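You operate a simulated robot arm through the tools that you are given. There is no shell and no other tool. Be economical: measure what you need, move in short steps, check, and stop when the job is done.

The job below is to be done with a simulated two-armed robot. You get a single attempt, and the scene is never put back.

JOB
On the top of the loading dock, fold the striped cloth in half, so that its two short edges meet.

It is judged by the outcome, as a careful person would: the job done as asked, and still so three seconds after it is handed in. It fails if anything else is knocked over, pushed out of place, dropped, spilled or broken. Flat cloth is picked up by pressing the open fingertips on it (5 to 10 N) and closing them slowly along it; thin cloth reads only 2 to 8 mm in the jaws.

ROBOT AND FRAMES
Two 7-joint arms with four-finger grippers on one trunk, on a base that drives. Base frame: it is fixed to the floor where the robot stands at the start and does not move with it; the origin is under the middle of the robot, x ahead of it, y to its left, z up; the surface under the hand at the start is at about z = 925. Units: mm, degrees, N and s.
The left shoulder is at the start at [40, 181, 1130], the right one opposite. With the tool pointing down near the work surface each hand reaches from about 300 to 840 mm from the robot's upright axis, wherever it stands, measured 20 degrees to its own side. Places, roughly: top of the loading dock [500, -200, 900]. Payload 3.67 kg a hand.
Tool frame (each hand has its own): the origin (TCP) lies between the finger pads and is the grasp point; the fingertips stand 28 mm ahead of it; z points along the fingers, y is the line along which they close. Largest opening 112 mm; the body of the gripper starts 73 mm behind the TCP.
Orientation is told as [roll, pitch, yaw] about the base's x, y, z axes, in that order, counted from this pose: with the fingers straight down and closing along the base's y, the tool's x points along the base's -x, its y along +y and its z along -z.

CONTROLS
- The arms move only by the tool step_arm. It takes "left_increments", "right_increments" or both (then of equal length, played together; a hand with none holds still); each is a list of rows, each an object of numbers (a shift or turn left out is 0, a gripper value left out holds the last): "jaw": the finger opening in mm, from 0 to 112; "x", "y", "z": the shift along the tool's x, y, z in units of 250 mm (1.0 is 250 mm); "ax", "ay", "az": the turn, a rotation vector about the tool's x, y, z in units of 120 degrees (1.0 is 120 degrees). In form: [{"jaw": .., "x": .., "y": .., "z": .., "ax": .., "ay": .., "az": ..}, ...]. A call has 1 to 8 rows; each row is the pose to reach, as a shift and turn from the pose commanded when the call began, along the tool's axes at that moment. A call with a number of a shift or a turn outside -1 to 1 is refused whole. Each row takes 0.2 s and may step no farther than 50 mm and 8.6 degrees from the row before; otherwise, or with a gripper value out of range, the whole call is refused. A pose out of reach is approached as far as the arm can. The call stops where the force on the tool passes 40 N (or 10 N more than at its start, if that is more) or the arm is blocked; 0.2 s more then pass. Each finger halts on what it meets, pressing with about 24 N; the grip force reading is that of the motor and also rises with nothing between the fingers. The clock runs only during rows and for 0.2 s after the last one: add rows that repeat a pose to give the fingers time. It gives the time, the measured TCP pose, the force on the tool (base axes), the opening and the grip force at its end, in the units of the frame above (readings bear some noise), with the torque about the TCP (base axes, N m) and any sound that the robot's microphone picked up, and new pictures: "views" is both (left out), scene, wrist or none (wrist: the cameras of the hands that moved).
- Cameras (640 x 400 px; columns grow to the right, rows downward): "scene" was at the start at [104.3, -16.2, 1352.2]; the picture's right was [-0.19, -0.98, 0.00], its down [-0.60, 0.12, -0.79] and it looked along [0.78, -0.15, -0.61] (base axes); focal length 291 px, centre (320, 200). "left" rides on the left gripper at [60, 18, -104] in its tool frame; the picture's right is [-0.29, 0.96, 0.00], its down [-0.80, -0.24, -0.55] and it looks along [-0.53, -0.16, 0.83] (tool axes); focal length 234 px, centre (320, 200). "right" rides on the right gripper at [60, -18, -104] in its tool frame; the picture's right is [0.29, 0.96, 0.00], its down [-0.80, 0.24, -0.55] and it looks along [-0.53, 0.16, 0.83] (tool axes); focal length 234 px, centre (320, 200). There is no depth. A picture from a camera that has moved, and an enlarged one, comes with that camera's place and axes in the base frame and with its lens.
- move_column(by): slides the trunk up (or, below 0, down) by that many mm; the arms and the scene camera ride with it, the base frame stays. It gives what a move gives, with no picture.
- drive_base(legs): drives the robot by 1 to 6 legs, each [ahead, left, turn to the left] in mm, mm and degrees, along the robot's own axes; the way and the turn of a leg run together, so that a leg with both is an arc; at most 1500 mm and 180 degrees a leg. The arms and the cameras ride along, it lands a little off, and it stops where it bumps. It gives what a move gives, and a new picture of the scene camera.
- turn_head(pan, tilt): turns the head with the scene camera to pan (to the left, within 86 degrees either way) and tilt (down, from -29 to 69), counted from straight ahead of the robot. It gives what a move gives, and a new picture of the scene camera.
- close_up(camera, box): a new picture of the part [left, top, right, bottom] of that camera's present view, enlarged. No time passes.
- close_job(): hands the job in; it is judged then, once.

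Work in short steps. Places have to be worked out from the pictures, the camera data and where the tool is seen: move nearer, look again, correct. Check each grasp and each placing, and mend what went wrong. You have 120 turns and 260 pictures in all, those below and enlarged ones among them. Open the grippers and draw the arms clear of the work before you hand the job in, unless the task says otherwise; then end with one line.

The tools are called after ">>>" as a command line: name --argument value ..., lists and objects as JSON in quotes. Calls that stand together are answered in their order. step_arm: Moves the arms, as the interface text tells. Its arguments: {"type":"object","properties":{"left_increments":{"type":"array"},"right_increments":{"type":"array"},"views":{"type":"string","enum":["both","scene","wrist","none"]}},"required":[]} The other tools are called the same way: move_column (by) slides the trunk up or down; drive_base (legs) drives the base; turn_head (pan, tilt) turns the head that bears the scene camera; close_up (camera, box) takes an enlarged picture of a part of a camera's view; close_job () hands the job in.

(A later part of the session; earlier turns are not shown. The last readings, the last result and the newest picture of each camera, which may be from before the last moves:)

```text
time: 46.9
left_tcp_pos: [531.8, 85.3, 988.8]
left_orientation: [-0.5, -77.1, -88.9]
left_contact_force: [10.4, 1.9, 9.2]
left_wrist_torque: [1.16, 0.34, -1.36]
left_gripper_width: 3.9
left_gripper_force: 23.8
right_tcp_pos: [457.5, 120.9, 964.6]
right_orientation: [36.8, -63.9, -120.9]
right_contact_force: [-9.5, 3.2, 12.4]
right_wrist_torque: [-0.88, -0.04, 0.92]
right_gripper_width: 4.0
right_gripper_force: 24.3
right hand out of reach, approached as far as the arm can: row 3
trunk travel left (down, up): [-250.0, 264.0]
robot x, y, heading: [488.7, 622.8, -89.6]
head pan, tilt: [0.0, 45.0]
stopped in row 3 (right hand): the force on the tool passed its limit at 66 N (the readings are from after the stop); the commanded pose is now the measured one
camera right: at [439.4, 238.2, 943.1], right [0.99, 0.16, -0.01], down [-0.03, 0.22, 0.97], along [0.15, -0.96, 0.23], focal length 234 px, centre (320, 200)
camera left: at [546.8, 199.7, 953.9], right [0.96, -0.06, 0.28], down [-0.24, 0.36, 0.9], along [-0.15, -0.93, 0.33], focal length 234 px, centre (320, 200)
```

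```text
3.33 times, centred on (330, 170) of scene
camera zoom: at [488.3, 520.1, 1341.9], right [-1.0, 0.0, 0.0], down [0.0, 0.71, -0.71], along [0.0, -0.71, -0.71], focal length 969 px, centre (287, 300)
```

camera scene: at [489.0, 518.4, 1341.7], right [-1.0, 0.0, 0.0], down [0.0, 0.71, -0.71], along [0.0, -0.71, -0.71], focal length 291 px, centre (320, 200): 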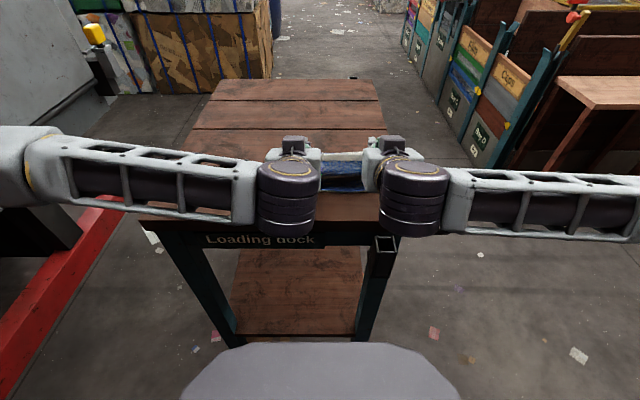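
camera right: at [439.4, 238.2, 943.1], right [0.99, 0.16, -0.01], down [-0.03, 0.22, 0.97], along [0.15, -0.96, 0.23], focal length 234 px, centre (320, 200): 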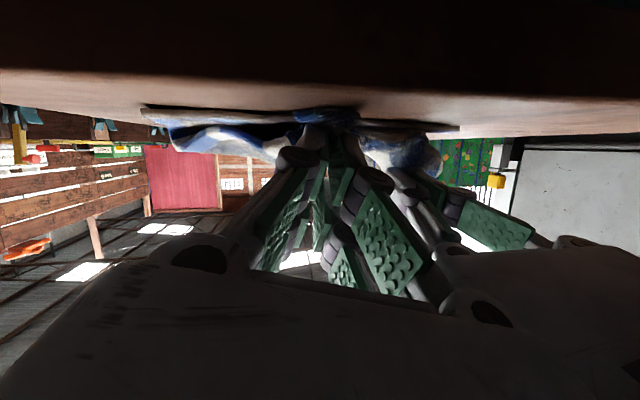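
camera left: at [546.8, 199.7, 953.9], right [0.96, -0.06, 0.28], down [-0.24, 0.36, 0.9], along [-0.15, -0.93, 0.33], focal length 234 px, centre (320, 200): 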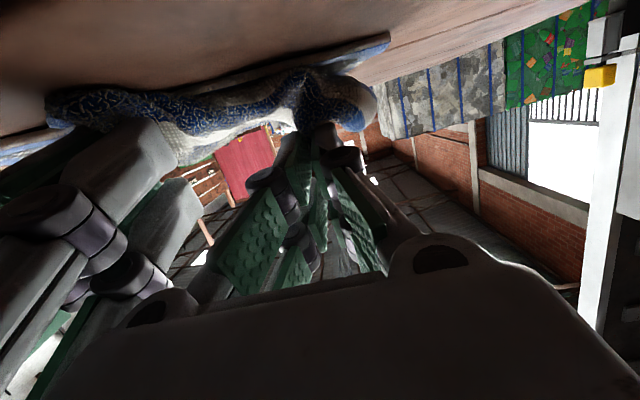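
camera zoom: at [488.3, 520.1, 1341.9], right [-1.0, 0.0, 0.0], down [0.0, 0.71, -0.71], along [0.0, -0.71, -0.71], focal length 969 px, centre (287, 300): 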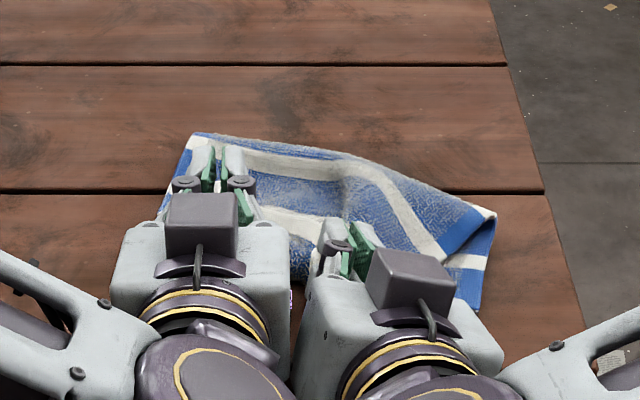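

The right arm hit its reach limit at that tilt and swung against the left hand. I bring the right hand back to its own side with the earlier tilt, still holding the cloth.

>>> step_arm --right_increments '[{"x": -0.05, "y": -0.063, "z": 0.0, "ax": 0.018, "ay": 0.009, "az": -0.027}, {"x": -0.13, "y": -0.126, "z": 0.03, "ax": 0.037, "ay": 0.017, "az": -0.053}, {"x": -0.2, "y": -0.189, "z": 0.055, "ax": 0.055, "ay": 0.026, "az": -0.08}, {"x": -0.261, "y": -0.252, "z": 0.079, "ax": 0.074, "ay": 0.035, "az": -0.107}, {"x": -0.261, "y": -0.252, "z": 0.079, "ax": 0.074, "ay": 0.035, "az": -0.107}]'

>>> close_up --camera "scene" --box '[240, 110, 420, 230]'

```text
time: 48.0
left_tcp_pos: [531.2, 82.6, 986.5]
left_orientation: [-0.7, -77.0, -88.9]
left_contact_force: [-4.1, 0.5, 0.2]
left_wrist_torque: [-0.02, 0.12, -0.06]
left_gripper_width: 4.1
left_gripper_force: 23.9
right_tcp_pos: [385.2, 71.8, 997.3]
right_orientation: [-0.5, -63.7, -89.4]
right_contact_force: [3.6, 0.2, -0.4]
right_wrist_torque: [0.04, -0.13, 0.07]
right_gripper_width: 3.9
right_gripper_force: 24.1
trunk travel left (down, up): [-250.0, 264.0]
robot x, y, heading: [486.5, 620.3, -89.8]
head pan, tilt: [0.0, 45.0]
camera scene: at [489.3, 518.1, 1341.7], right [-1.0, 0.0, 0.0], down [0.0, 0.71, -0.71], along [0.0, -0.71, -0.71], focal length 291 px, centre (320, 200)
camera right: at [367.8, 192.4, 990.2], right [0.96, 0.13, -0.26], down [0.24, 0.14, 0.96], along [0.16, -0.98, 0.11], focal length 234 px, centre (320, 200)
```

scene: 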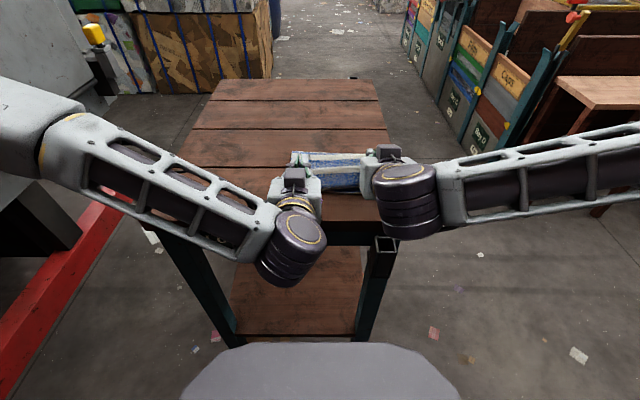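
right: 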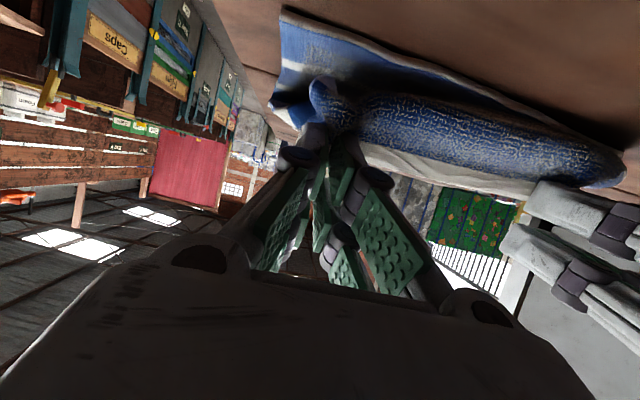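

```text
3.33 times, centred on (330, 170) of scene
camera zoom: at [489.3, 518.1, 1341.7], right [-1.0, 0.0, 0.0], down [0.0, 0.71, -0.71], along [0.0, -0.71, -0.71], focal length 969 px, centre (287, 300)
```

zoom: 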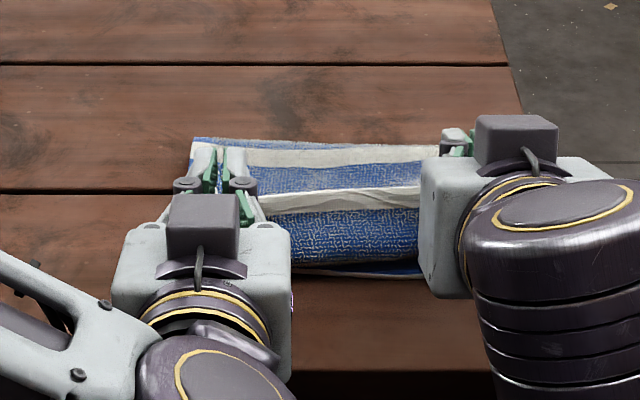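

Recovered with both grips intact. The fold sits at y≈−51 while it should be ~65 mm further from the hem balance, leaving slack, so I lift the hem back up past vertical (toward −y) to peel the fold farther out.

>>> step_arm --left_increments '[{"x": -0.178, "z": 0.061, "ay": 0.062}, {"x": -0.346, "z": 0.166, "ay": 0.123}, {"x": -0.475, "z": 0.28, "ay": 0.185}, {"x": -0.531, "z": 0.432, "ay": 0.247}, {"x": -0.542, "z": 0.605, "ay": 0.308}, {"x": -0.542, "z": 0.605, "ay": 0.308}]' --right_increments '[{"x": -0.164, "z": 0.017, "ay": 0.04}, {"x": -0.338, "z": 0.078, "ay": 0.08}, {"x": -0.477, "z": 0.152, "ay": 0.12}, {"x": -0.562, "z": 0.28, "ay": 0.16}, {"x": -0.611, "z": 0.443, "ay": 0.1975}, {"x": -0.611, "z": 0.443, "ay": 0.1975}]' --views "none"

>>> close_up --camera "scene" --box '[240, 90, 420, 210]'

```text
time: 49.5
left_tcp_pos: [530.9, -92.3, 1083.8]
left_orientation: [-0.1, -40.0, -89.5]
left_contact_force: [-4.1, 0.2, 0.7]
left_wrist_torque: [0.01, 0.13, -0.01]
left_gripper_width: 4.0
left_gripper_force: 24.5
right_tcp_pos: [386.0, -92.4, 1084.9]
right_orientation: [-0.2, -40.1, -89.8]
right_contact_force: [4.8, 0.6, 0.8]
right_wrist_torque: [0.02, -0.15, 0.07]
right_gripper_width: 4.1
right_gripper_force: 24.0
trunk travel left (down, up): [-250.0, 264.0]
robot x, y, heading: [490.3, 617.8, -89.7]
head pan, tilt: [0.0, 45.0]
```

```text
3.33 times, centred on (330, 150) of scene
camera zoom: at [488.8, 520.6, 1341.9], right [-1.0, 0.0, 0.0], down [0.0, 0.71, -0.71], along [0.0, -0.71, -0.71], focal length 969 px, centre (287, 367)
```

zoom: 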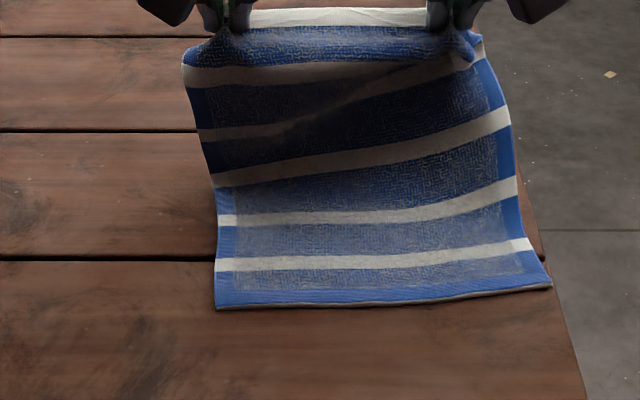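

The bottom half has slid and turned (near edge from (535,56) to (316,34)). Safest is to unfold and straighten first, so I drive forward 105 mm with the hem held high, then lay it flat.

>>> drive_base --legs '[[105, 0, 0]]'

```text
time: 50.6
left_tcp_pos: [534.0, -199.2, 1082.0]
left_orientation: [-0.1, -39.9, -89.4]
left_contact_force: [-4.8, 0.0, 0.5]
left_wrist_torque: [-0.02, 0.14, -0.02]
left_gripper_width: 3.8
left_gripper_force: 23.8
right_tcp_pos: [386.5, -200.3, 1082.6]
right_orientation: [-0.2, -40.0, -89.7]
right_contact_force: [4.8, 0.4, -0.3]
right_wrist_torque: [-0.03, -0.18, 0.05]
right_gripper_width: 4.0
right_gripper_force: 23.6
trunk travel left (down, up): [-250.0, 264.0]
robot x, y, heading: [488.9, 516.5, -89.6]
head pan, tilt: [0.0, 45.0]
camera scene: at [489.5, 413.1, 1341.6], right [-1.0, -0.01, 0.0], down [0.0, 0.71, -0.71], along [0.0, -0.71, -0.71], focal length 291 px, centre (320, 200)
```

scene: 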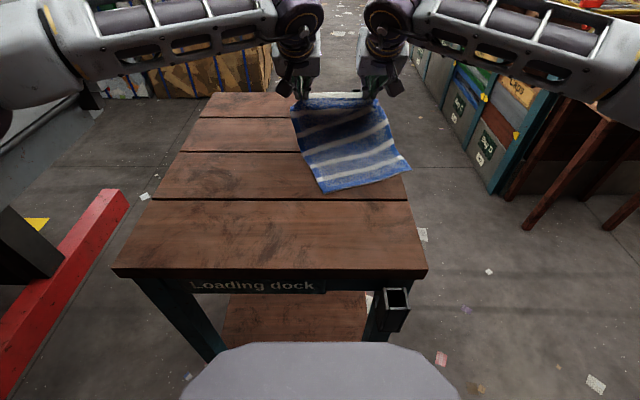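

The cloth is slippery and drifting toward the table's side. I'll raise it clear with the column so it hangs free, then lay it down again cleanly aligned.

>>> move_column --by 200

>>> turn_head --pan 0 --tilt 50

```text
time: 52.8
left_tcp_pos: [533.9, -199.3, 1283.9]
left_orientation: [-0.1, -39.9, -89.4]
left_contact_force: [-5.2, 0.3, 0.2]
left_wrist_torque: [-0.03, 0.17, 0.02]
left_gripper_width: 4.3
left_gripper_force: 24.1
right_tcp_pos: [386.8, -199.8, 1284.5]
right_orientation: [-0.2, -40.0, -89.7]
right_contact_force: [5.4, 0.4, -1.0]
right_wrist_torque: [0.01, -0.18, 0.08]
right_gripper_width: 4.4
right_gripper_force: 23.6
trunk travel left (down, up): [-450.0, 64.0]
robot x, y, heading: [489.0, 517.5, -89.9]
head pan, tilt: [0.0, 45.0]
```

```text
time: 53.5
left_tcp_pos: [533.6, -199.5, 1283.6]
left_orientation: [-0.1, -39.9, -89.3]
left_contact_force: [-4.9, -0.1, -0.4]
left_wrist_torque: [-0.03, 0.16, 0.04]
left_gripper_width: 4.2
left_gripper_force: 24.0
right_tcp_pos: [386.6, -200.1, 1283.0]
right_orientation: [-0.2, -40.0, -89.7]
right_contact_force: [5.0, 0.7, -0.5]
right_wrist_torque: [0.02, -0.19, 0.08]
right_gripper_width: 4.0
right_gripper_force: 24.6
trunk travel left (down, up): [-450.0, 64.0]
robot x, y, heading: [489.2, 513.4, -89.5]
head pan, tilt: [0.0, 50.0]
camera scene: at [489.4, 417.5, 1534.8], right [-1.0, -0.01, 0.0], down [0.0, 0.77, -0.64], along [0.0, -0.64, -0.77], focal length 291 px, centre (320, 200)
```

scene: 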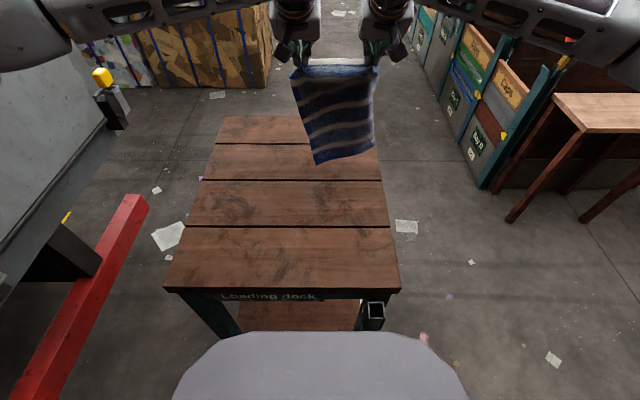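

It now hangs clear. I carry it back toward me (and 25 mm in +x), reducing tilt, so the bottom edge will land near y≈85.

>>> step_arm --left_increments '[{"x": 0.119, "y": 0.017, "z": -0.107, "ay": 0.035}, {"x": 0.238, "y": 0.033, "z": -0.214, "ay": 0.07}, {"x": 0.357, "y": 0.05, "z": -0.321, "ay": 0.105}, {"x": 0.477, "y": 0.067, "z": -0.428, "ay": 0.14}, {"x": 0.596, "y": 0.083, "z": -0.535, "ay": 0.175}, {"x": 0.715, "y": 0.1, "z": -0.642, "ay": 0.208}, {"x": 0.715, "y": 0.1, "z": -0.642, "ay": 0.208}]' --right_increments '[{"x": 0.119, "y": 0.017, "z": -0.107, "ay": 0.035}, {"x": 0.238, "y": 0.033, "z": -0.214, "ay": 0.07}, {"x": 0.357, "y": 0.05, "z": -0.321, "ay": 0.105}, {"x": 0.477, "y": 0.067, "z": -0.428, "ay": 0.14}, {"x": 0.596, "y": 0.083, "z": -0.535, "ay": 0.175}, {"x": 0.715, "y": 0.1, "z": -0.642, "ay": 0.208}, {"x": 0.715, "y": 0.1, "z": -0.642, "ay": 0.208}]' --views "none"

>>> drive_base --legs '[[-45, 0, 0]]'

```text
time: 55.1
left_tcp_pos: [557.8, 40.7, 1292.6]
left_orientation: [-0.1, -15.0, -89.4]
left_contact_force: [-5.0, -0.4, -0.6]
left_wrist_torque: [-0.04, 0.17, 0.09]
left_gripper_width: 4.2
left_gripper_force: 24.7
right_tcp_pos: [408.8, 39.4, 1290.4]
right_orientation: [-0.2, -15.0, -89.9]
right_contact_force: [5.3, 0.7, 0.7]
right_wrist_torque: [0.02, -0.16, -0.04]
right_gripper_width: 4.1
right_gripper_force: 24.6
trunk travel left (down, up): [-450.0, 64.0]
robot x, y, heading: [489.5, 514.5, -89.8]
head pan, tilt: [0.0, 50.0]
```

```text
time: 56.0
left_tcp_pos: [556.3, 75.9, 1288.6]
left_orientation: [-0.1, -14.6, -89.4]
left_contact_force: [-4.6, -1.1, 0.1]
left_wrist_torque: [0.05, 0.18, 0.07]
left_gripper_width: 4.0
left_gripper_force: 23.3
right_tcp_pos: [410.3, 75.1, 1288.5]
right_orientation: [-0.3, -14.6, -90.0]
right_contact_force: [5.8, -0.7, -0.4]
right_wrist_torque: [0.09, -0.19, -0.05]
right_gripper_width: 3.9
right_gripper_force: 23.5
trunk travel left (down, up): [-450.0, 64.0]
robot x, y, heading: [489.7, 559.1, -90.0]
head pan, tilt: [0.0, 50.0]
camera scene: at [489.2, 451.3, 1534.0], right [-1.0, 0.0, 0.0], down [0.0, 0.77, -0.64], along [0.0, -0.64, -0.77], focal length 291 px, centre (320, 200)
```

scene: 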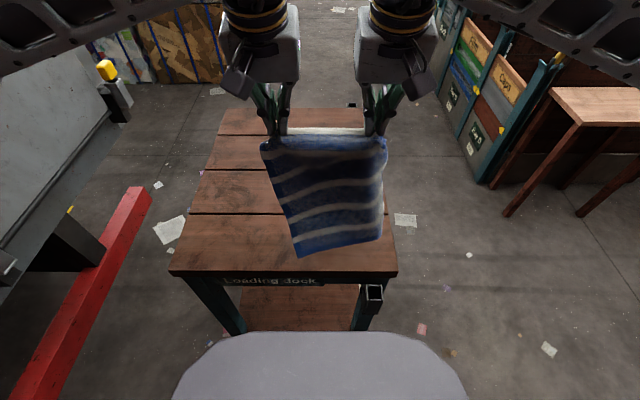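

Cloth hangs over y≈90–120. I lay it down on an arc toward −y, keeping it slightly slack.

>>> step_arm --left_increments '[{"x": 0.045, "z": 0.174}, {"x": -0.075, "z": 0.268}, {"x": -0.23, "z": 0.354}, {"x": -0.372, "z": 0.477}, {"x": -0.5, "z": 0.618}, {"x": -0.593, "z": 0.787}, {"x": -0.66, "z": 0.957}, {"x": -0.66, "z": 0.957}]' --right_increments '[{"x": 0.045, "z": 0.174}, {"x": -0.075, "z": 0.268}, {"x": -0.23, "z": 0.354}, {"x": -0.372, "z": 0.477}, {"x": -0.5, "z": 0.618}, {"x": -0.593, "z": 0.787}, {"x": -0.66, "z": 0.957}, {"x": -0.66, "z": 0.957}]' --views "scene"

```text
time: 57.8
left_tcp_pos: [558.8, -137.4, 1104.2]
left_orientation: [-0.1, -15.1, -89.5]
left_contact_force: [-5.8, 0.3, 0.4]
left_wrist_torque: [-0.05, 0.18, 0.07]
left_gripper_width: 4.2
left_gripper_force: 24.3
right_tcp_pos: [411.6, -137.4, 1100.8]
right_orientation: [-0.2, -15.0, -89.9]
right_contact_force: [6.0, 0.3, -0.3]
right_wrist_torque: [-0.02, -0.2, -0.04]
right_gripper_width: 4.0
right_gripper_force: 23.9
trunk travel left (down, up): [-450.0, 64.0]
robot x, y, heading: [489.1, 560.8, -89.5]
head pan, tilt: [0.0, 50.0]
camera scene: at [489.1, 461.6, 1534.9], right [-1.0, 0.0, 0.0], down [0.0, 0.77, -0.64], along [0.0, -0.64, -0.77], focal length 291 px, centre (320, 200)
```

scene: 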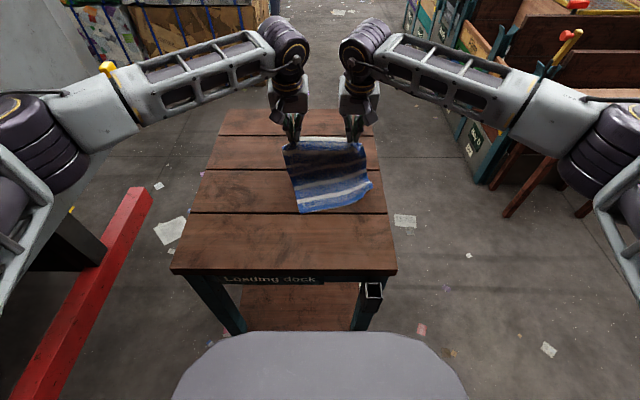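

The cloth slid while swinging and is skewed, but slack. I drive 50 mm forward for reach and lay the hem out toward y≈−290 so it flattens.

>>> drive_base --legs '[[50, 0, 0]]'

>>> step_arm --left_increments '[{"x": -0.161, "z": 0.12}, {"x": -0.29, "z": 0.27}, {"x": -0.33, "z": 0.45}, {"x": -0.34, "z": 0.58}, {"x": -0.34, "z": 0.58}]' --right_increments '[{"x": -0.161, "z": 0.12}, {"x": -0.29, "z": 0.27}, {"x": -0.33, "z": 0.45}, {"x": -0.34, "z": 0.57}, {"x": -0.34, "z": 0.57}]' --views "scene"

```text
time: 58.7
left_tcp_pos: [558.4, -180.3, 1106.4]
left_orientation: [-0.1, -15.3, -89.6]
left_contact_force: [-5.4, 2.0, 0.3]
left_wrist_torque: [-0.06, 0.16, 0.06]
left_gripper_width: 4.3
left_gripper_force: 23.9
right_tcp_pos: [411.6, -180.7, 1103.9]
right_orientation: [-0.2, -15.3, -89.9]
right_contact_force: [5.1, 1.1, 0.9]
right_wrist_torque: [-0.07, -0.2, -0.02]
right_gripper_width: 4.1
right_gripper_force: 24.1
trunk travel left (down, up): [-450.0, 64.0]
robot x, y, heading: [490.6, 508.8, -89.8]
head pan, tilt: [0.0, 50.0]
camera scene: at [489.4, 420.3, 1535.4], right [-1.0, 0.0, 0.0], down [0.0, 0.76, -0.65], along [0.0, -0.65, -0.76], focal length 291 px, centre (320, 200)
```

scene: 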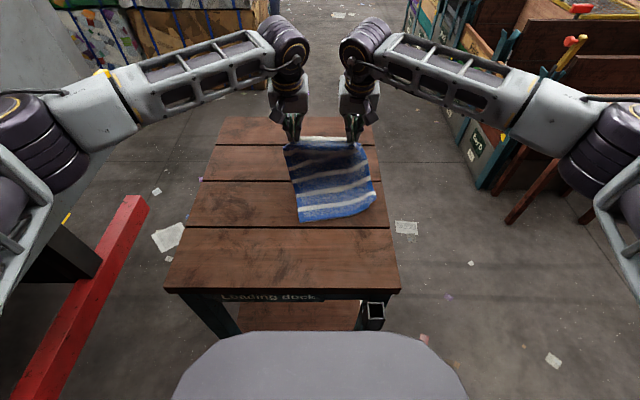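

```text
refused: row 1 steps farther than a row can; nothing moved
```

>>> step_arm --left_increments '[{"x": -0.155, "z": 0.1}, {"x": -0.28, "z": 0.24}, {"x": -0.32, "z": 0.42}, {"x": -0.333, "z": 0.6}, {"x": -0.333, "z": 0.6}]' --right_increments '[{"x": -0.155, "z": 0.1}, {"x": -0.28, "z": 0.24}, {"x": -0.32, "z": 0.42}, {"x": -0.333, "z": 0.59}, {"x": -0.333, "z": 0.59}]' --views "scene"

```text
time: 59.9
left_tcp_pos: [560.2, -303.4, 979.9]
left_orientation: [-0.3, -15.1, -89.8]
left_contact_force: [-7.3, -0.1, -0.3]
left_wrist_torque: [-0.04, 0.2, 0.07]
left_gripper_width: 4.2
left_gripper_force: 24.6
right_tcp_pos: [409.4, -305.0, 979.8]
right_orientation: [-0.2, -15.0, -89.8]
right_contact_force: [8.7, 0.5, 0.0]
right_wrist_torque: [0.04, -0.2, -0.04]
right_gripper_width: 4.1
right_gripper_force: 24.6
trunk travel left (down, up): [-450.0, 64.0]
robot x, y, heading: [491.8, 506.9, -89.6]
head pan, tilt: [0.0, 50.0]
camera scene: at [490.1, 413.6, 1534.9], right [-1.0, 0.0, 0.0], down [0.0, 0.77, -0.64], along [0.0, -0.64, -0.77], focal length 291 px, centre (320, 200)
```

scene: 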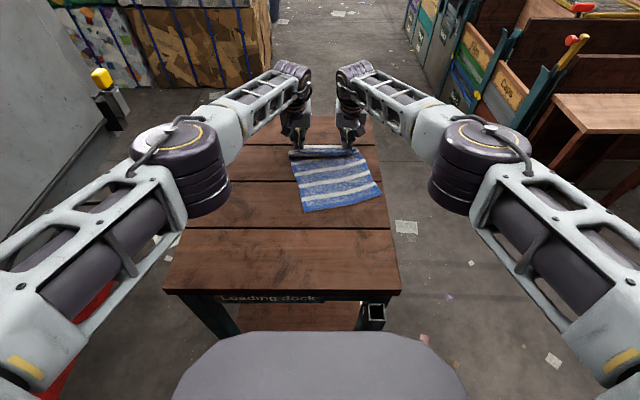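

The cloth is nearly flat, just rotated ~15° and a bit far. I'll set the hem down, release, and then straighten the cloth by pressing fingertips and sliding it.

>>> step_arm --left_increments '[{"z": 0.03}, {"z": 0.03, "jaw": 12}, {"z": 0.03, "jaw": 24}, {"z": 0.03, "jaw": 36}, {"z": -0.1}, {"x": 0.1, "z": -0.25}, {"x": 0.2, "z": -0.4}]' --right_increments '[{"z": 0.03}, {"z": 0.03, "jaw": 12}, {"z": 0.03, "jaw": 24}, {"z": 0.03, "jaw": 36}, {"z": -0.1}, {"x": 0.1, "z": -0.25}, {"x": 0.2, "z": -0.4}]'

>>> close_up --camera "scene" --box '[240, 110, 420, 230]'

```text
time: 61.5
left_tcp_pos: [558.4, -231.8, 1067.1]
left_orientation: [-0.1, -15.1, -89.4]
left_contact_force: [0.2, 0.6, 0.3]
left_wrist_torque: [-0.06, 0.03, -0.01]
left_gripper_width: 36.1
left_gripper_force: 0.1
left hand out of reach, approached as far as the arm can: row 1, 2, 3, 4
right_tcp_pos: [409.7, -230.1, 1063.4]
right_orientation: [-0.1, -15.1, -90.0]
right_contact_force: [-0.5, 0.9, 0.5]
right_wrist_torque: [-0.04, -0.06, 0.03]
right_gripper_width: 36.0
right_gripper_force: 0.1
trunk travel left (down, up): [-450.0, 64.0]
robot x, y, heading: [489.5, 510.4, -89.8]
head pan, tilt: [0.0, 50.0]
camera scene: at [489.4, 416.3, 1535.1], right [-1.0, 0.0, 0.0], down [0.0, 0.76, -0.64], along [0.0, -0.64, -0.76], focal length 291 px, centre (320, 200)
camera right: at [393.3, -144.2, 1147.8], right [0.96, 0.28, -0.08], down [0.24, -0.62, 0.74], along [0.16, -0.73, -0.66], focal length 234 px, centre (320, 200)
camera left: at [574.9, -146.4, 1151.5], right [0.96, -0.27, 0.07], down [-0.23, -0.63, 0.74], along [-0.15, -0.73, -0.66], focal length 234 px, centre (320, 200)
```

scene: 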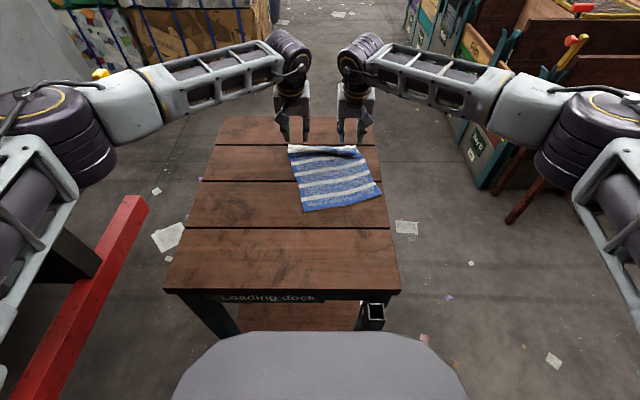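
right: 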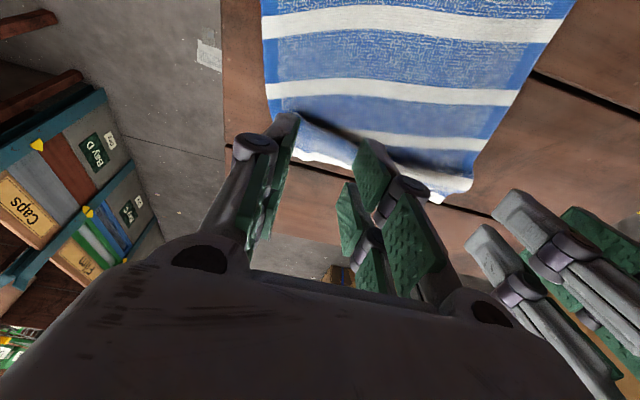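
left: 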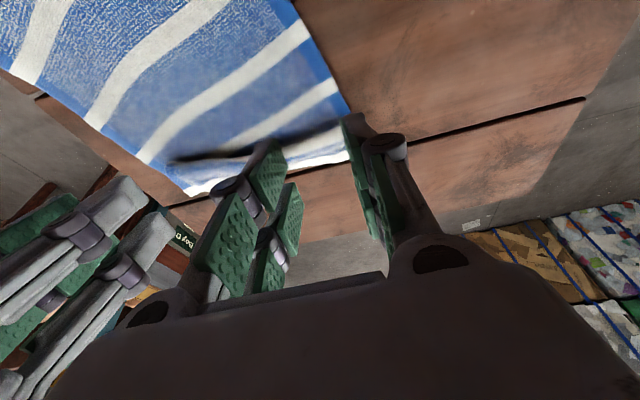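

```text
3.33 times, centred on (330, 170) of scene
camera zoom: at [489.4, 416.3, 1535.1], right [-1.0, 0.0, 0.0], down [0.0, 0.76, -0.64], along [0.0, -0.64, -0.76], focal length 969 px, centre (287, 300)
```

zoom: 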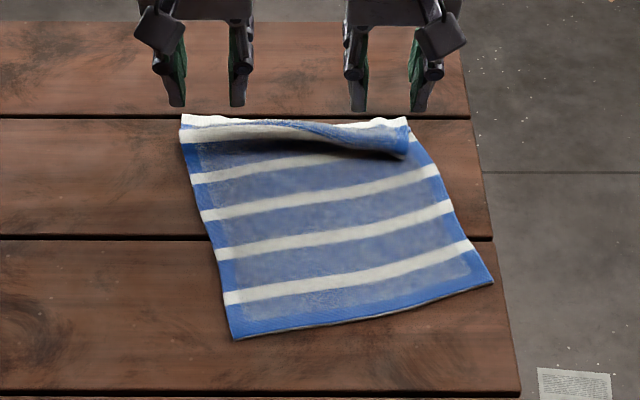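

Released; the cloth lies flat apart from a loop at the hem, rotated ~15°. I move the hands over points 35 mm inside the near edge to press and slide it straight.

>>> step_arm --left_increments '[{"x": 0.117, "y": -0.045, "z": 0.0, "ay": 0.025}, {"x": 0.235, "y": -0.09, "z": 0.0, "ay": 0.05}, {"x": 0.352, "y": -0.135, "z": 0.03, "ay": 0.075}, {"x": 0.47, "y": -0.18, "z": 0.07, "ay": 0.1}, {"x": 0.587, "y": -0.226, "z": 0.12, "ay": 0.125}, {"x": 0.587, "y": -0.226, "z": 0.12, "ay": 0.125}]' --right_increments '[{"x": 0.086, "y": -0.035, "z": 0.0, "ay": 0.025}, {"x": 0.171, "y": -0.07, "z": 0.0, "ay": 0.05}, {"x": 0.257, "y": -0.105, "z": 0.03, "ay": 0.075}, {"x": 0.342, "y": -0.14, "z": 0.08, "ay": 0.1}, {"x": 0.428, "y": -0.175, "z": 0.146, "ay": 0.125}, {"x": 0.428, "y": -0.175, "z": 0.146, "ay": 0.125}]' --views "scene"

```text
time: 62.9
left_tcp_pos: [501.1, -97.1, 996.2]
left_orientation: [-0.1, 0.1, -89.5]
left_contact_force: [0.5, 0.7, 0.3]
left_wrist_torque: [0.01, -0.01, 0.0]
left_gripper_width: 35.8
left_gripper_force: 0.1
right_tcp_pos: [366.6, -139.1, 998.4]
right_orientation: [-0.2, 0.0, -89.8]
right_contact_force: [-0.1, -0.1, -0.6]
right_wrist_torque: [0.02, 0.02, -0.04]
right_gripper_width: 35.8
right_gripper_force: 0.1
trunk travel left (down, up): [-450.0, 64.0]
robot x, y, heading: [488.7, 509.1, -89.7]
head pan, tilt: [0.0, 50.0]
camera scene: at [490.0, 411.8, 1534.8], right [-1.0, 0.0, 0.0], down [0.0, 0.77, -0.64], along [0.0, -0.64, -0.77], focal length 291 px, centre (320, 200)
```

scene: 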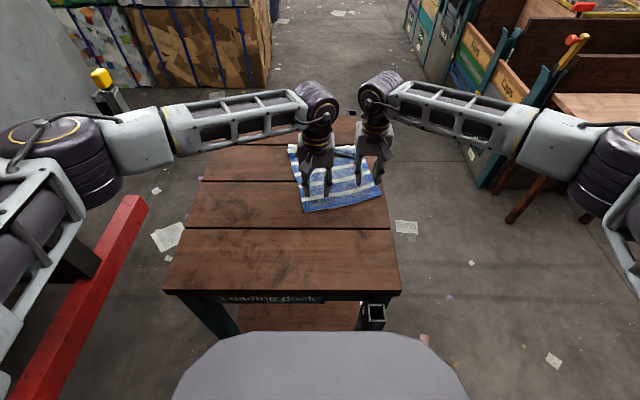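

Positions match. Lower to contact (z≈955).

>>> step_arm --left_increments '[{"z": 0.08}, {"z": 0.14}, {"z": 0.164}, {"z": 0.17}, {"z": 0.17}]' --right_increments '[{"z": 0.08}, {"z": 0.15}, {"z": 0.172}, {"z": 0.178}, {"z": 0.178}]' --views "none"

```text
time: 64.1
left_tcp_pos: [501.1, -97.7, 955.0]
left_orientation: [-0.1, 0.0, -89.5]
left_contact_force: [1.0, -2.2, 5.4]
left_wrist_torque: [-0.05, -0.08, -0.02]
left_gripper_width: 36.0
left_gripper_force: 0.2
right_tcp_pos: [367.0, -137.2, 955.9]
right_orientation: [-0.1, -0.1, -89.9]
right_contact_force: [0.8, -0.9, 3.9]
right_wrist_torque: [-0.04, 0.04, 0.01]
right_gripper_width: 35.9
right_gripper_force: 0.1
trunk travel left (down, up): [-450.0, 64.0]
robot x, y, heading: [490.9, 510.8, -89.7]
head pan, tilt: [0.0, 50.0]
```

Pressing ~5 N on both. Now slide the cloth: rotate −15° and shift so the near edge ends at y≈90.

>>> step_arm --left_increments '[{"z": 0.005}, {"x": 0.102, "y": 0.03, "z": 0.005, "az": 0.021}, {"x": 0.203, "y": 0.06, "z": 0.005, "az": 0.043}, {"x": 0.305, "y": 0.09, "z": 0.005, "az": 0.064}, {"x": 0.407, "y": 0.12, "z": 0.005, "az": 0.085}, {"x": 0.508, "y": 0.15, "z": 0.005, "az": 0.107}, {"x": 0.61, "y": 0.18, "z": 0.005, "az": 0.128}, {"x": 0.61, "y": 0.18, "z": 0.005, "az": 0.128}]' --right_increments '[{"z": 0.008}, {"x": 0.128, "y": 0.025, "z": 0.008, "az": 0.021}, {"x": 0.256, "y": 0.051, "z": 0.008, "az": 0.043}, {"x": 0.384, "y": 0.076, "z": 0.008, "az": 0.064}, {"x": 0.512, "y": 0.101, "z": 0.008, "az": 0.085}, {"x": 0.64, "y": 0.127, "z": 0.008, "az": 0.107}, {"x": 0.768, "y": 0.152, "z": 0.008, "az": 0.128}, {"x": 0.768, "y": 0.152, "z": 0.008, "az": 0.128}]' --views "scene"

```text
time: 65.9
left_tcp_pos: [545.0, 57.8, 953.9]
left_orientation: [-0.1, -0.1, -104.8]
left_contact_force: [-1.6, -2.9, 26.4]
left_wrist_torque: [0.02, 0.04, -0.01]
left_gripper_width: 36.4
left_gripper_force: 5.2
right_tcp_pos: [404.5, 55.5, 954.9]
right_orientation: [0.0, -0.2, -105.3]
right_contact_force: [-0.2, -3.7, 29.1]
right_wrist_torque: [-0.06, 0.04, -0.01]
right_gripper_width: 36.8
right_gripper_force: 5.8
trunk travel left (down, up): [-450.0, 64.0]
robot x, y, heading: [487.6, 511.3, -89.6]
head pan, tilt: [0.0, 50.0]
camera scene: at [489.2, 415.0, 1535.2], right [-1.0, 0.0, 0.0], down [0.0, 0.76, -0.64], along [0.0, -0.64, -0.76], focal length 291 px, centre (320, 200)
```

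scene: 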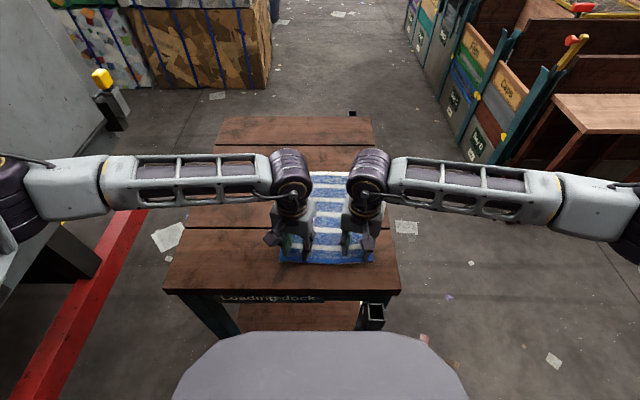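

The slide worked. I lift off, square the hands and look at the cloth.

>>> step_arm --left_increments '[{"z": -0.1}, {"z": -0.25, "az": -0.06}, {"y": 0.15, "z": -0.35, "az": -0.128}, {"y": 0.3, "z": -0.45, "az": -0.128}, {"y": 0.4, "z": -0.55, "az": -0.128}]' --right_increments '[{"z": -0.1}, {"z": -0.25, "az": -0.06}, {"y": -0.15, "z": -0.35, "az": -0.128}, {"y": -0.3, "z": -0.45, "az": -0.128}, {"y": -0.4, "z": -0.55, "az": -0.128}]' --views "scene"

>>> close_up --camera "scene" --box '[230, 150, 410, 270]'

```text
time: 67.1
left_tcp_pos: [644.0, 29.0, 1091.3]
left_orientation: [-0.1, 0.1, -89.5]
left_contact_force: [0.4, 1.1, 1.0]
left_wrist_torque: [-0.03, 0.04, 0.03]
left_gripper_width: 35.6
left_gripper_force: 0.0
right_tcp_pos: [309.0, 82.1, 1092.0]
right_orientation: [-0.2, -0.1, -89.8]
right_contact_force: [-1.0, -0.3, 1.1]
right_wrist_torque: [-0.04, 0.0, 0.0]
right_gripper_width: 36.1
right_gripper_force: 0.0
trunk travel left (down, up): [-450.0, 64.0]
robot x, y, heading: [490.3, 508.4, -89.7]
head pan, tilt: [0.0, 50.0]
camera scene: at [489.1, 413.8, 1534.9], right [-1.0, 0.0, 0.0], down [0.0, 0.77, -0.64], along [0.0, -0.64, -0.77], focal length 291 px, centre (320, 200)
```

scene: 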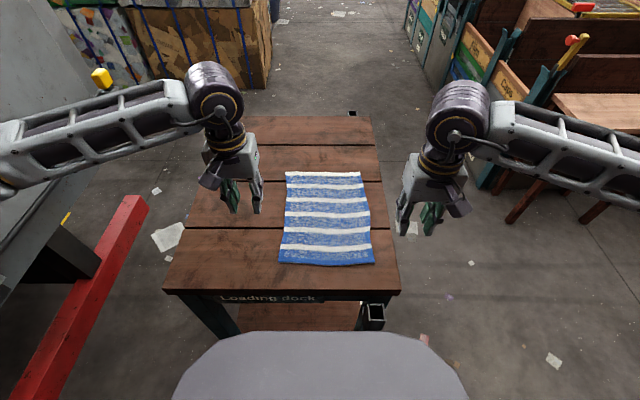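

```text
3.33 times, centred on (320, 210) of scene
camera zoom: at [489.1, 413.8, 1534.9], right [-1.0, 0.0, 0.0], down [0.0, 0.77, -0.64], along [0.0, -0.64, -0.77], focal length 969 px, centre (320, 167)
```

zoom: 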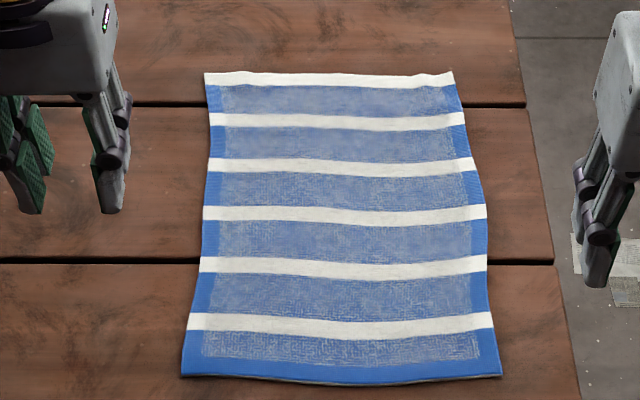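

The cloth is flat and square again (near edge y≈97, far edge y≈−198, x 365–590). For the retry I'll keep the sheet taut and release the hem in the air so it falls flat, instead of pressing it down; first I bring the column back down (raising the arms to compensate) and back the base to y≈605.

>>> step_arm --left_increments '[{"z": -0.16, "jaw": 40}, {"z": -0.32}, {"z": -0.48}, {"z": -0.6}]' --right_increments '[{"z": -0.16, "jaw": 40}, {"z": -0.32}, {"z": -0.48}, {"z": -0.6}]' --views "none"

>>> move_column --by -200

>>> drive_base --legs '[[-95, 0, 0]]'

```text
time: 68.1
left_tcp_pos: [641.3, 29.8, 1242.7]
left_orientation: [-0.2, 0.0, -89.5]
left_contact_force: [0.3, 0.3, -0.1]
left_wrist_torque: [0.0, -0.02, 0.0]
left_gripper_width: 40.1
left_gripper_force: 0.2
right_tcp_pos: [307.4, 81.5, 1242.6]
right_orientation: [-0.2, -0.2, -89.9]
right_contact_force: [0.5, 1.2, 0.5]
right_wrist_torque: [-0.02, 0.02, -0.01]
right_gripper_width: 40.0
right_gripper_force: 0.1
trunk travel left (down, up): [-450.0, 64.0]
robot x, y, heading: [491.2, 509.8, -89.6]
head pan, tilt: [0.0, 50.0]
```

```text
time: 70.3
left_tcp_pos: [641.5, 29.3, 1040.4]
left_orientation: [0.0, 0.0, -89.5]
left_contact_force: [0.5, 0.5, -0.2]
left_wrist_torque: [0.0, 0.02, -0.02]
left_gripper_width: 40.0
left_gripper_force: 0.0
right_tcp_pos: [307.6, 79.9, 1041.8]
right_orientation: [-0.2, 0.0, -89.9]
right_contact_force: [0.4, 0.0, -0.2]
right_wrist_torque: [0.02, 0.0, -0.03]
right_gripper_width: 40.0
right_gripper_force: 0.0
trunk travel left (down, up): [-250.0, 264.0]
robot x, y, heading: [489.9, 510.3, -89.7]
head pan, tilt: [0.0, 50.0]
```

```text
time: 71.4
left_tcp_pos: [641.9, 125.7, 1041.7]
left_orientation: [-0.1, 0.0, -89.4]
left_contact_force: [-0.5, 0.6, 0.0]
left_wrist_torque: [-0.02, -0.02, -0.03]
left_gripper_width: 40.2
left_gripper_force: 0.1
right_tcp_pos: [307.5, 176.3, 1041.8]
right_orientation: [-0.2, -0.1, -89.9]
right_contact_force: [0.5, 0.0, 0.4]
right_wrist_torque: [-0.03, 0.01, 0.01]
right_gripper_width: 40.0
right_gripper_force: 0.1
trunk travel left (down, up): [-250.0, 264.0]
robot x, y, heading: [490.6, 606.2, -89.7]
head pan, tilt: [0.0, 50.0]
camera scene: at [489.0, 508.2, 1334.8], right [-1.0, -0.01, 0.0], down [0.0, 0.77, -0.64], along [0.0, -0.64, -0.77], focal length 291 px, centre (320, 200)
```

scene: 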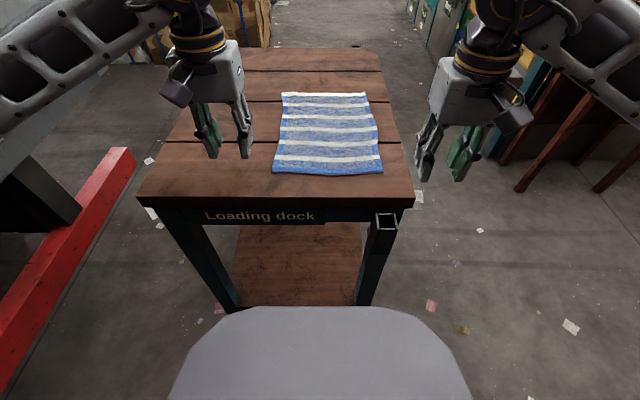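

Base is at y≈606 and the cloth is undisturbed. I bring the hands over the far hem in two moves.

>>> step_arm --left_increments '[{"x": -0.163, "y": -0.057, "z": 0.024}, {"x": -0.327, "y": -0.115, "z": 0.048}, {"x": -0.49, "y": -0.172, "z": 0.072}, {"x": -0.653, "y": -0.229, "z": 0.096}, {"x": -0.817, "y": -0.287, "z": 0.12}, {"x": -0.98, "y": -0.344, "z": 0.144}]' --right_increments '[{"x": -0.157, "y": 0.064, "z": 0.024}, {"x": -0.313, "y": 0.129, "z": 0.048}, {"x": -0.47, "y": 0.193, "z": 0.072}, {"x": -0.627, "y": 0.257, "z": 0.096}, {"x": -0.783, "y": 0.322, "z": 0.12}, {"x": -0.94, "y": 0.386, "z": 0.144}]' --views "none"

>>> step_arm --left_increments '[{"x": -0.08}, {"x": -0.16}, {"x": -0.24}, {"x": -0.32, "z": 0.06}, {"x": -0.32, "z": 0.06}]' --right_increments '[{"x": -0.14}, {"x": -0.28}, {"x": -0.42}, {"x": -0.56, "z": 0.06}, {"x": -0.56, "z": 0.06}]' --views "wrist"

```text
time: 72.8
left_tcp_pos: [556.9, -124.2, 1001.7]
left_orientation: [0.0, 0.1, -89.4]
left_contact_force: [0.4, -0.6, -0.7]
left_wrist_torque: [0.04, 0.01, -0.02]
left_gripper_width: 40.1
left_gripper_force: 0.1
right_tcp_pos: [403.9, -58.3, 1002.2]
right_orientation: [0.0, 0.2, -90.0]
right_contact_force: [0.0, -0.5, -0.8]
right_wrist_torque: [0.03, -0.01, 0.01]
right_gripper_width: 39.9
right_gripper_force: 0.1
trunk travel left (down, up): [-250.0, 264.0]
robot x, y, heading: [486.6, 605.6, -89.7]
head pan, tilt: [0.0, 50.0]
```

```text
time: 74.0
left_tcp_pos: [566.2, -160.2, 1000.7]
left_orientation: [-0.3, -0.1, -89.6]
left_contact_force: [1.0, 0.3, 0.7]
left_wrist_torque: [-0.02, 0.06, 0.02]
left_gripper_width: 40.1
left_gripper_force: 0.1
left hand out of reach, approached as far as the arm can: row 2, 3, 4, 5
right_tcp_pos: [397.8, -166.0, 994.6]
right_orientation: [-0.3, -0.1, -89.8]
right_contact_force: [0.9, 0.6, 0.7]
right_wrist_torque: [-0.03, 0.05, 0.02]
right_gripper_width: 40.0
right_gripper_force: 0.1
right hand out of reach, approached as far as the arm can: row 4, 5
trunk travel left (down, up): [-250.0, 264.0]
robot x, y, heading: [487.5, 604.1, -89.7]
head pan, tilt: [0.0, 50.0]
camera right: at [380.5, -106.1, 1098.3], right [0.96, 0.29, 0.0], down [0.24, -0.8, 0.55], along [0.16, -0.53, -0.83], focal length 234 px, centre (320, 200)
camera left: at [583.1, -100.2, 1103.5], right [0.96, -0.28, 0.0], down [-0.23, -0.8, 0.56], along [-0.16, -0.53, -0.83], focal length 234 px, centre (320, 200)
```

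right: 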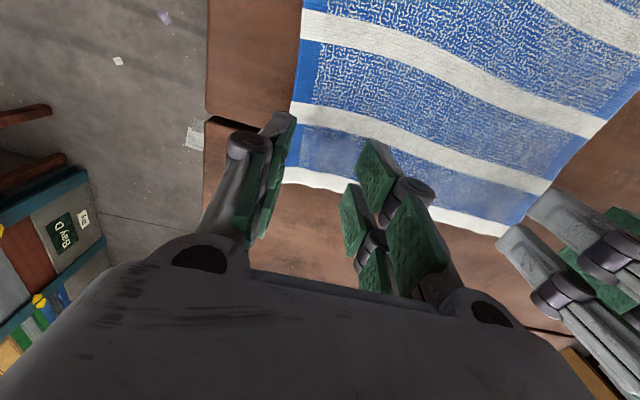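
left: 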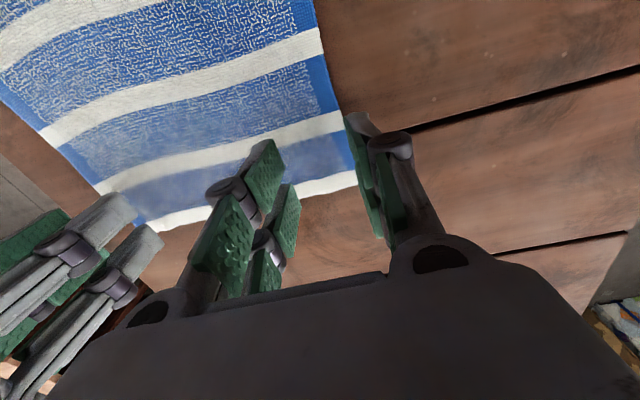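

Out of reach from here (limit ≈770 mm), and the hem edge measures y≈−203. I drive forward 60 mm for the grasp and will back up later while the cloth is held vertical.

>>> drive_base --legs '[[62, 0, 0]]'

```text
time: 75.0
left_tcp_pos: [564.4, -225.0, 997.2]
left_orientation: [-0.1, 0.2, -89.5]
left_contact_force: [0.2, -0.3, 0.2]
left_wrist_torque: [0.03, 0.01, -0.02]
left_gripper_width: 40.0
left_gripper_force: 0.0
right_tcp_pos: [395.2, -230.7, 992.2]
right_orientation: [-0.2, 0.0, -89.9]
right_contact_force: [-0.1, -0.5, -1.0]
right_wrist_torque: [0.01, 0.0, 0.0]
right_gripper_width: 40.1
right_gripper_force: 0.0
trunk travel left (down, up): [-250.0, 264.0]
robot x, y, heading: [488.8, 542.4, -89.8]
head pan, tilt: [0.0, 50.0]
camera scene: at [489.3, 442.9, 1334.7], right [-1.0, -0.01, 0.0], down [0.0, 0.77, -0.64], along [0.0, -0.64, -0.77], focal length 291 px, centre (320, 200)
```

scene: 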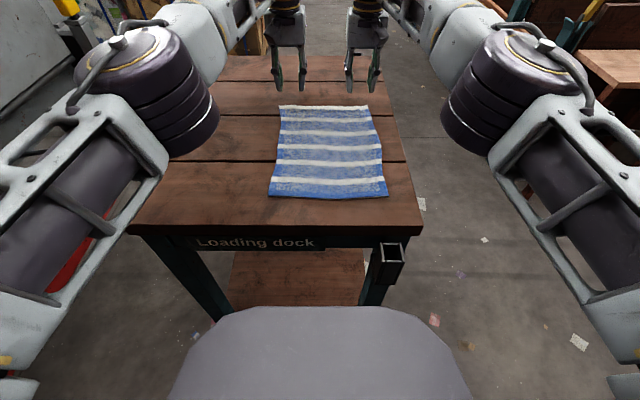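

Now I align over the hem (y=−211) and descend to just above contact.

>>> step_arm --left_increments '[{"x": 0.056, "y": -0.03, "z": 0.05}, {"x": 0.056, "y": -0.03, "z": 0.117}, {"x": 0.056, "y": -0.03, "z": 0.117}]' --right_increments '[{"x": 0.079, "y": 0.047, "z": 0.05}, {"x": 0.079, "y": 0.047, "z": 0.097}, {"x": 0.079, "y": 0.047, "z": 0.097}]' --views "wrist"

>>> close_up --camera "scene" --box '[250, 60, 400, 160]'

```text
time: 75.8
left_tcp_pos: [557.7, -210.8, 969.2]
left_orientation: [-0.2, 0.0, -89.5]
left_contact_force: [0.3, 0.9, -0.1]
left_wrist_torque: [0.02, 0.01, 0.03]
left_gripper_width: 40.1
left_gripper_force: 0.0
right_tcp_pos: [407.2, -210.3, 967.2]
right_orientation: [-0.2, 0.0, -89.9]
right_contact_force: [0.7, 0.2, -0.3]
right_wrist_torque: [0.0, -0.01, 0.02]
right_gripper_width: 40.2
right_gripper_force: 0.0
trunk travel left (down, up): [-250.0, 264.0]
robot x, y, heading: [490.0, 542.8, -89.8]
head pan, tilt: [0.0, 50.0]
camera right: at [391.1, -149.9, 1072.3], right [0.96, 0.29, 0.0], down [0.24, -0.8, 0.55], along [0.16, -0.53, -0.83], focal length 234 px, centre (320, 200)
camera left: at [575.0, -149.9, 1073.8], right [0.96, -0.28, 0.0], down [-0.23, -0.8, 0.55], along [-0.16, -0.53, -0.83], focal length 234 px, centre (320, 200)
```

right: 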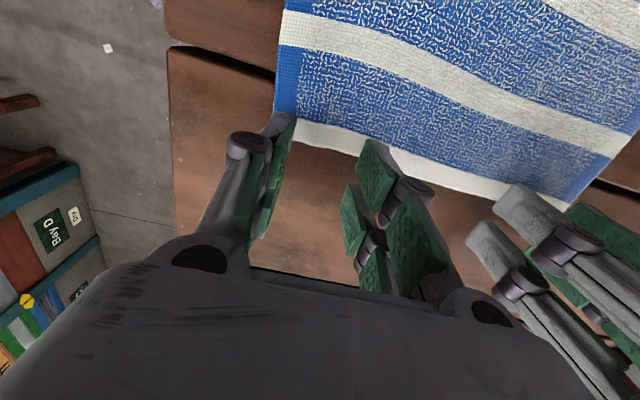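
left: 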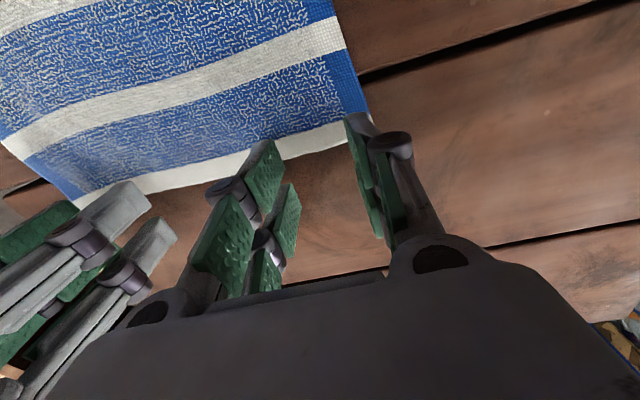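

```text
4.00 times, centred on (325, 110) of scene
camera zoom: at [489.5, 444.3, 1334.8], right [-1.0, -0.01, 0.0], down [0.0, 0.77, -0.64], along [0.0, -0.64, -0.77], focal length 1162 px, centre (300, 560)
```

zoom: 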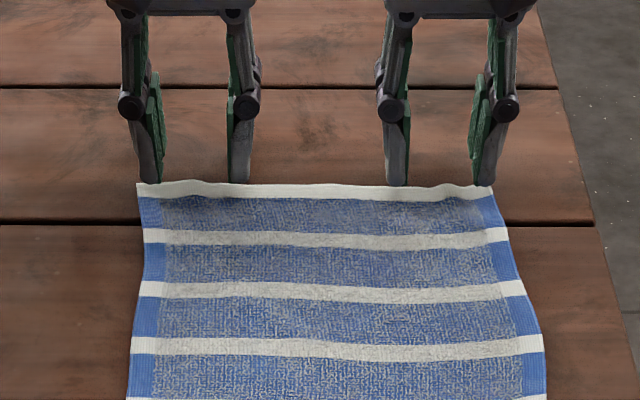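

Near-prong ends sit ~16 mm inside the hem. I press down.

>>> step_arm --left_increments '[{"z": 0.035}, {"z": 0.055}, {"z": 0.062}, {"z": 0.062}]' --right_increments '[{"z": 0.03}, {"z": 0.046}, {"z": 0.053}, {"z": 0.053}]' --views "none"

```text
time: 76.8
left_tcp_pos: [556.0, -210.1, 955.6]
left_orientation: [-0.1, 0.0, -89.6]
left_contact_force: [0.6, -0.4, 6.4]
left_wrist_torque: [0.09, -0.01, -0.04]
left_gripper_width: 40.1
left_gripper_force: 0.2
right_tcp_pos: [408.3, -210.5, 955.7]
right_orientation: [-0.2, 0.0, -89.9]
right_contact_force: [-0.7, 0.1, 4.4]
right_wrist_torque: [0.07, -0.01, 0.0]
right_gripper_width: 40.0
right_gripper_force: 0.1
trunk travel left (down, up): [-250.0, 264.0]
robot x, y, heading: [491.0, 544.6, -89.9]
head pan, tilt: [0.0, 50.0]
```

>>> step_arm --left_increments '[{"jaw": 35}, {"jaw": 30}, {"jaw": 25}, {"jaw": 20}, {"jaw": 15}, {"jaw": 10}, {"jaw": 5}, {"jaw": 0}]' --right_increments '[{"jaw": 35, "z": 0.004}, {"jaw": 30, "z": 0.004}, {"jaw": 25, "z": 0.004}, {"jaw": 20, "z": 0.004}, {"jaw": 15, "z": 0.004}, {"jaw": 10, "z": 0.004}, {"jaw": 5, "z": 0.004}, {"jaw": 0, "z": 0.004}]' --views "wrist"

```text
time: 78.6
left_tcp_pos: [555.1, -209.6, 955.0]
left_orientation: [-0.1, 0.0, -89.4]
left_contact_force: [-6.6, 0.1, 3.0]
left_wrist_torque: [0.1, 0.15, 0.13]
left_gripper_width: 3.6
left_gripper_force: 23.1
right_tcp_pos: [407.3, -210.8, 954.2]
right_orientation: [-0.1, 0.0, -89.8]
right_contact_force: [4.3, 0.6, 4.1]
right_wrist_torque: [0.13, -0.09, -0.06]
right_gripper_width: 4.1
right_gripper_force: 23.5
trunk travel left (down, up): [-250.0, 264.0]
robot x, y, heading: [489.3, 541.6, -89.7]
head pan, tilt: [0.0, 50.0]
camera right: at [391.0, -149.4, 1058.6], right [0.96, 0.29, 0.0], down [0.24, -0.8, 0.55], along [0.16, -0.53, -0.83], focal length 234 px, centre (320, 200)
camera left: at [573.2, -149.3, 1059.0], right [0.96, -0.28, 0.0], down [-0.23, -0.8, 0.55], along [-0.16, -0.53, -0.83], focal length 234 px, centre (320, 200)
```

right: 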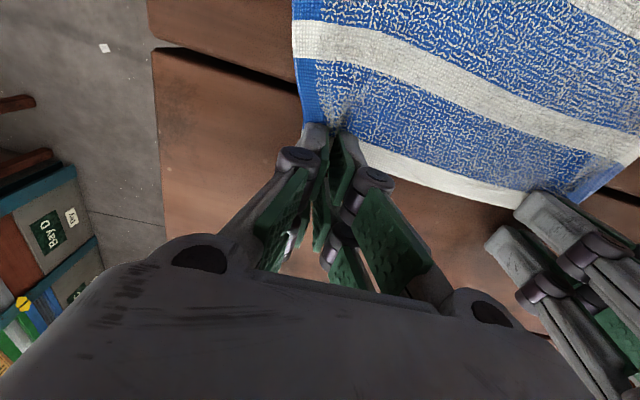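
left: 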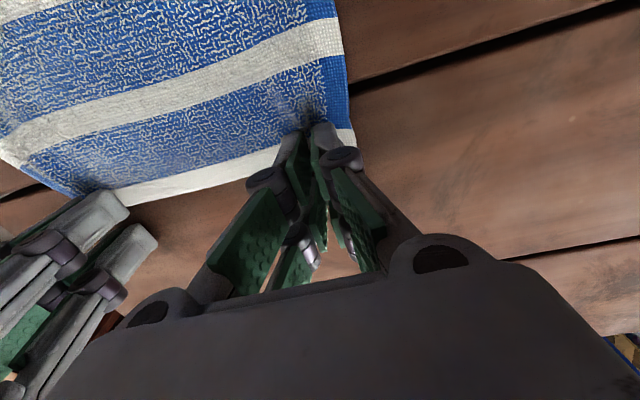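

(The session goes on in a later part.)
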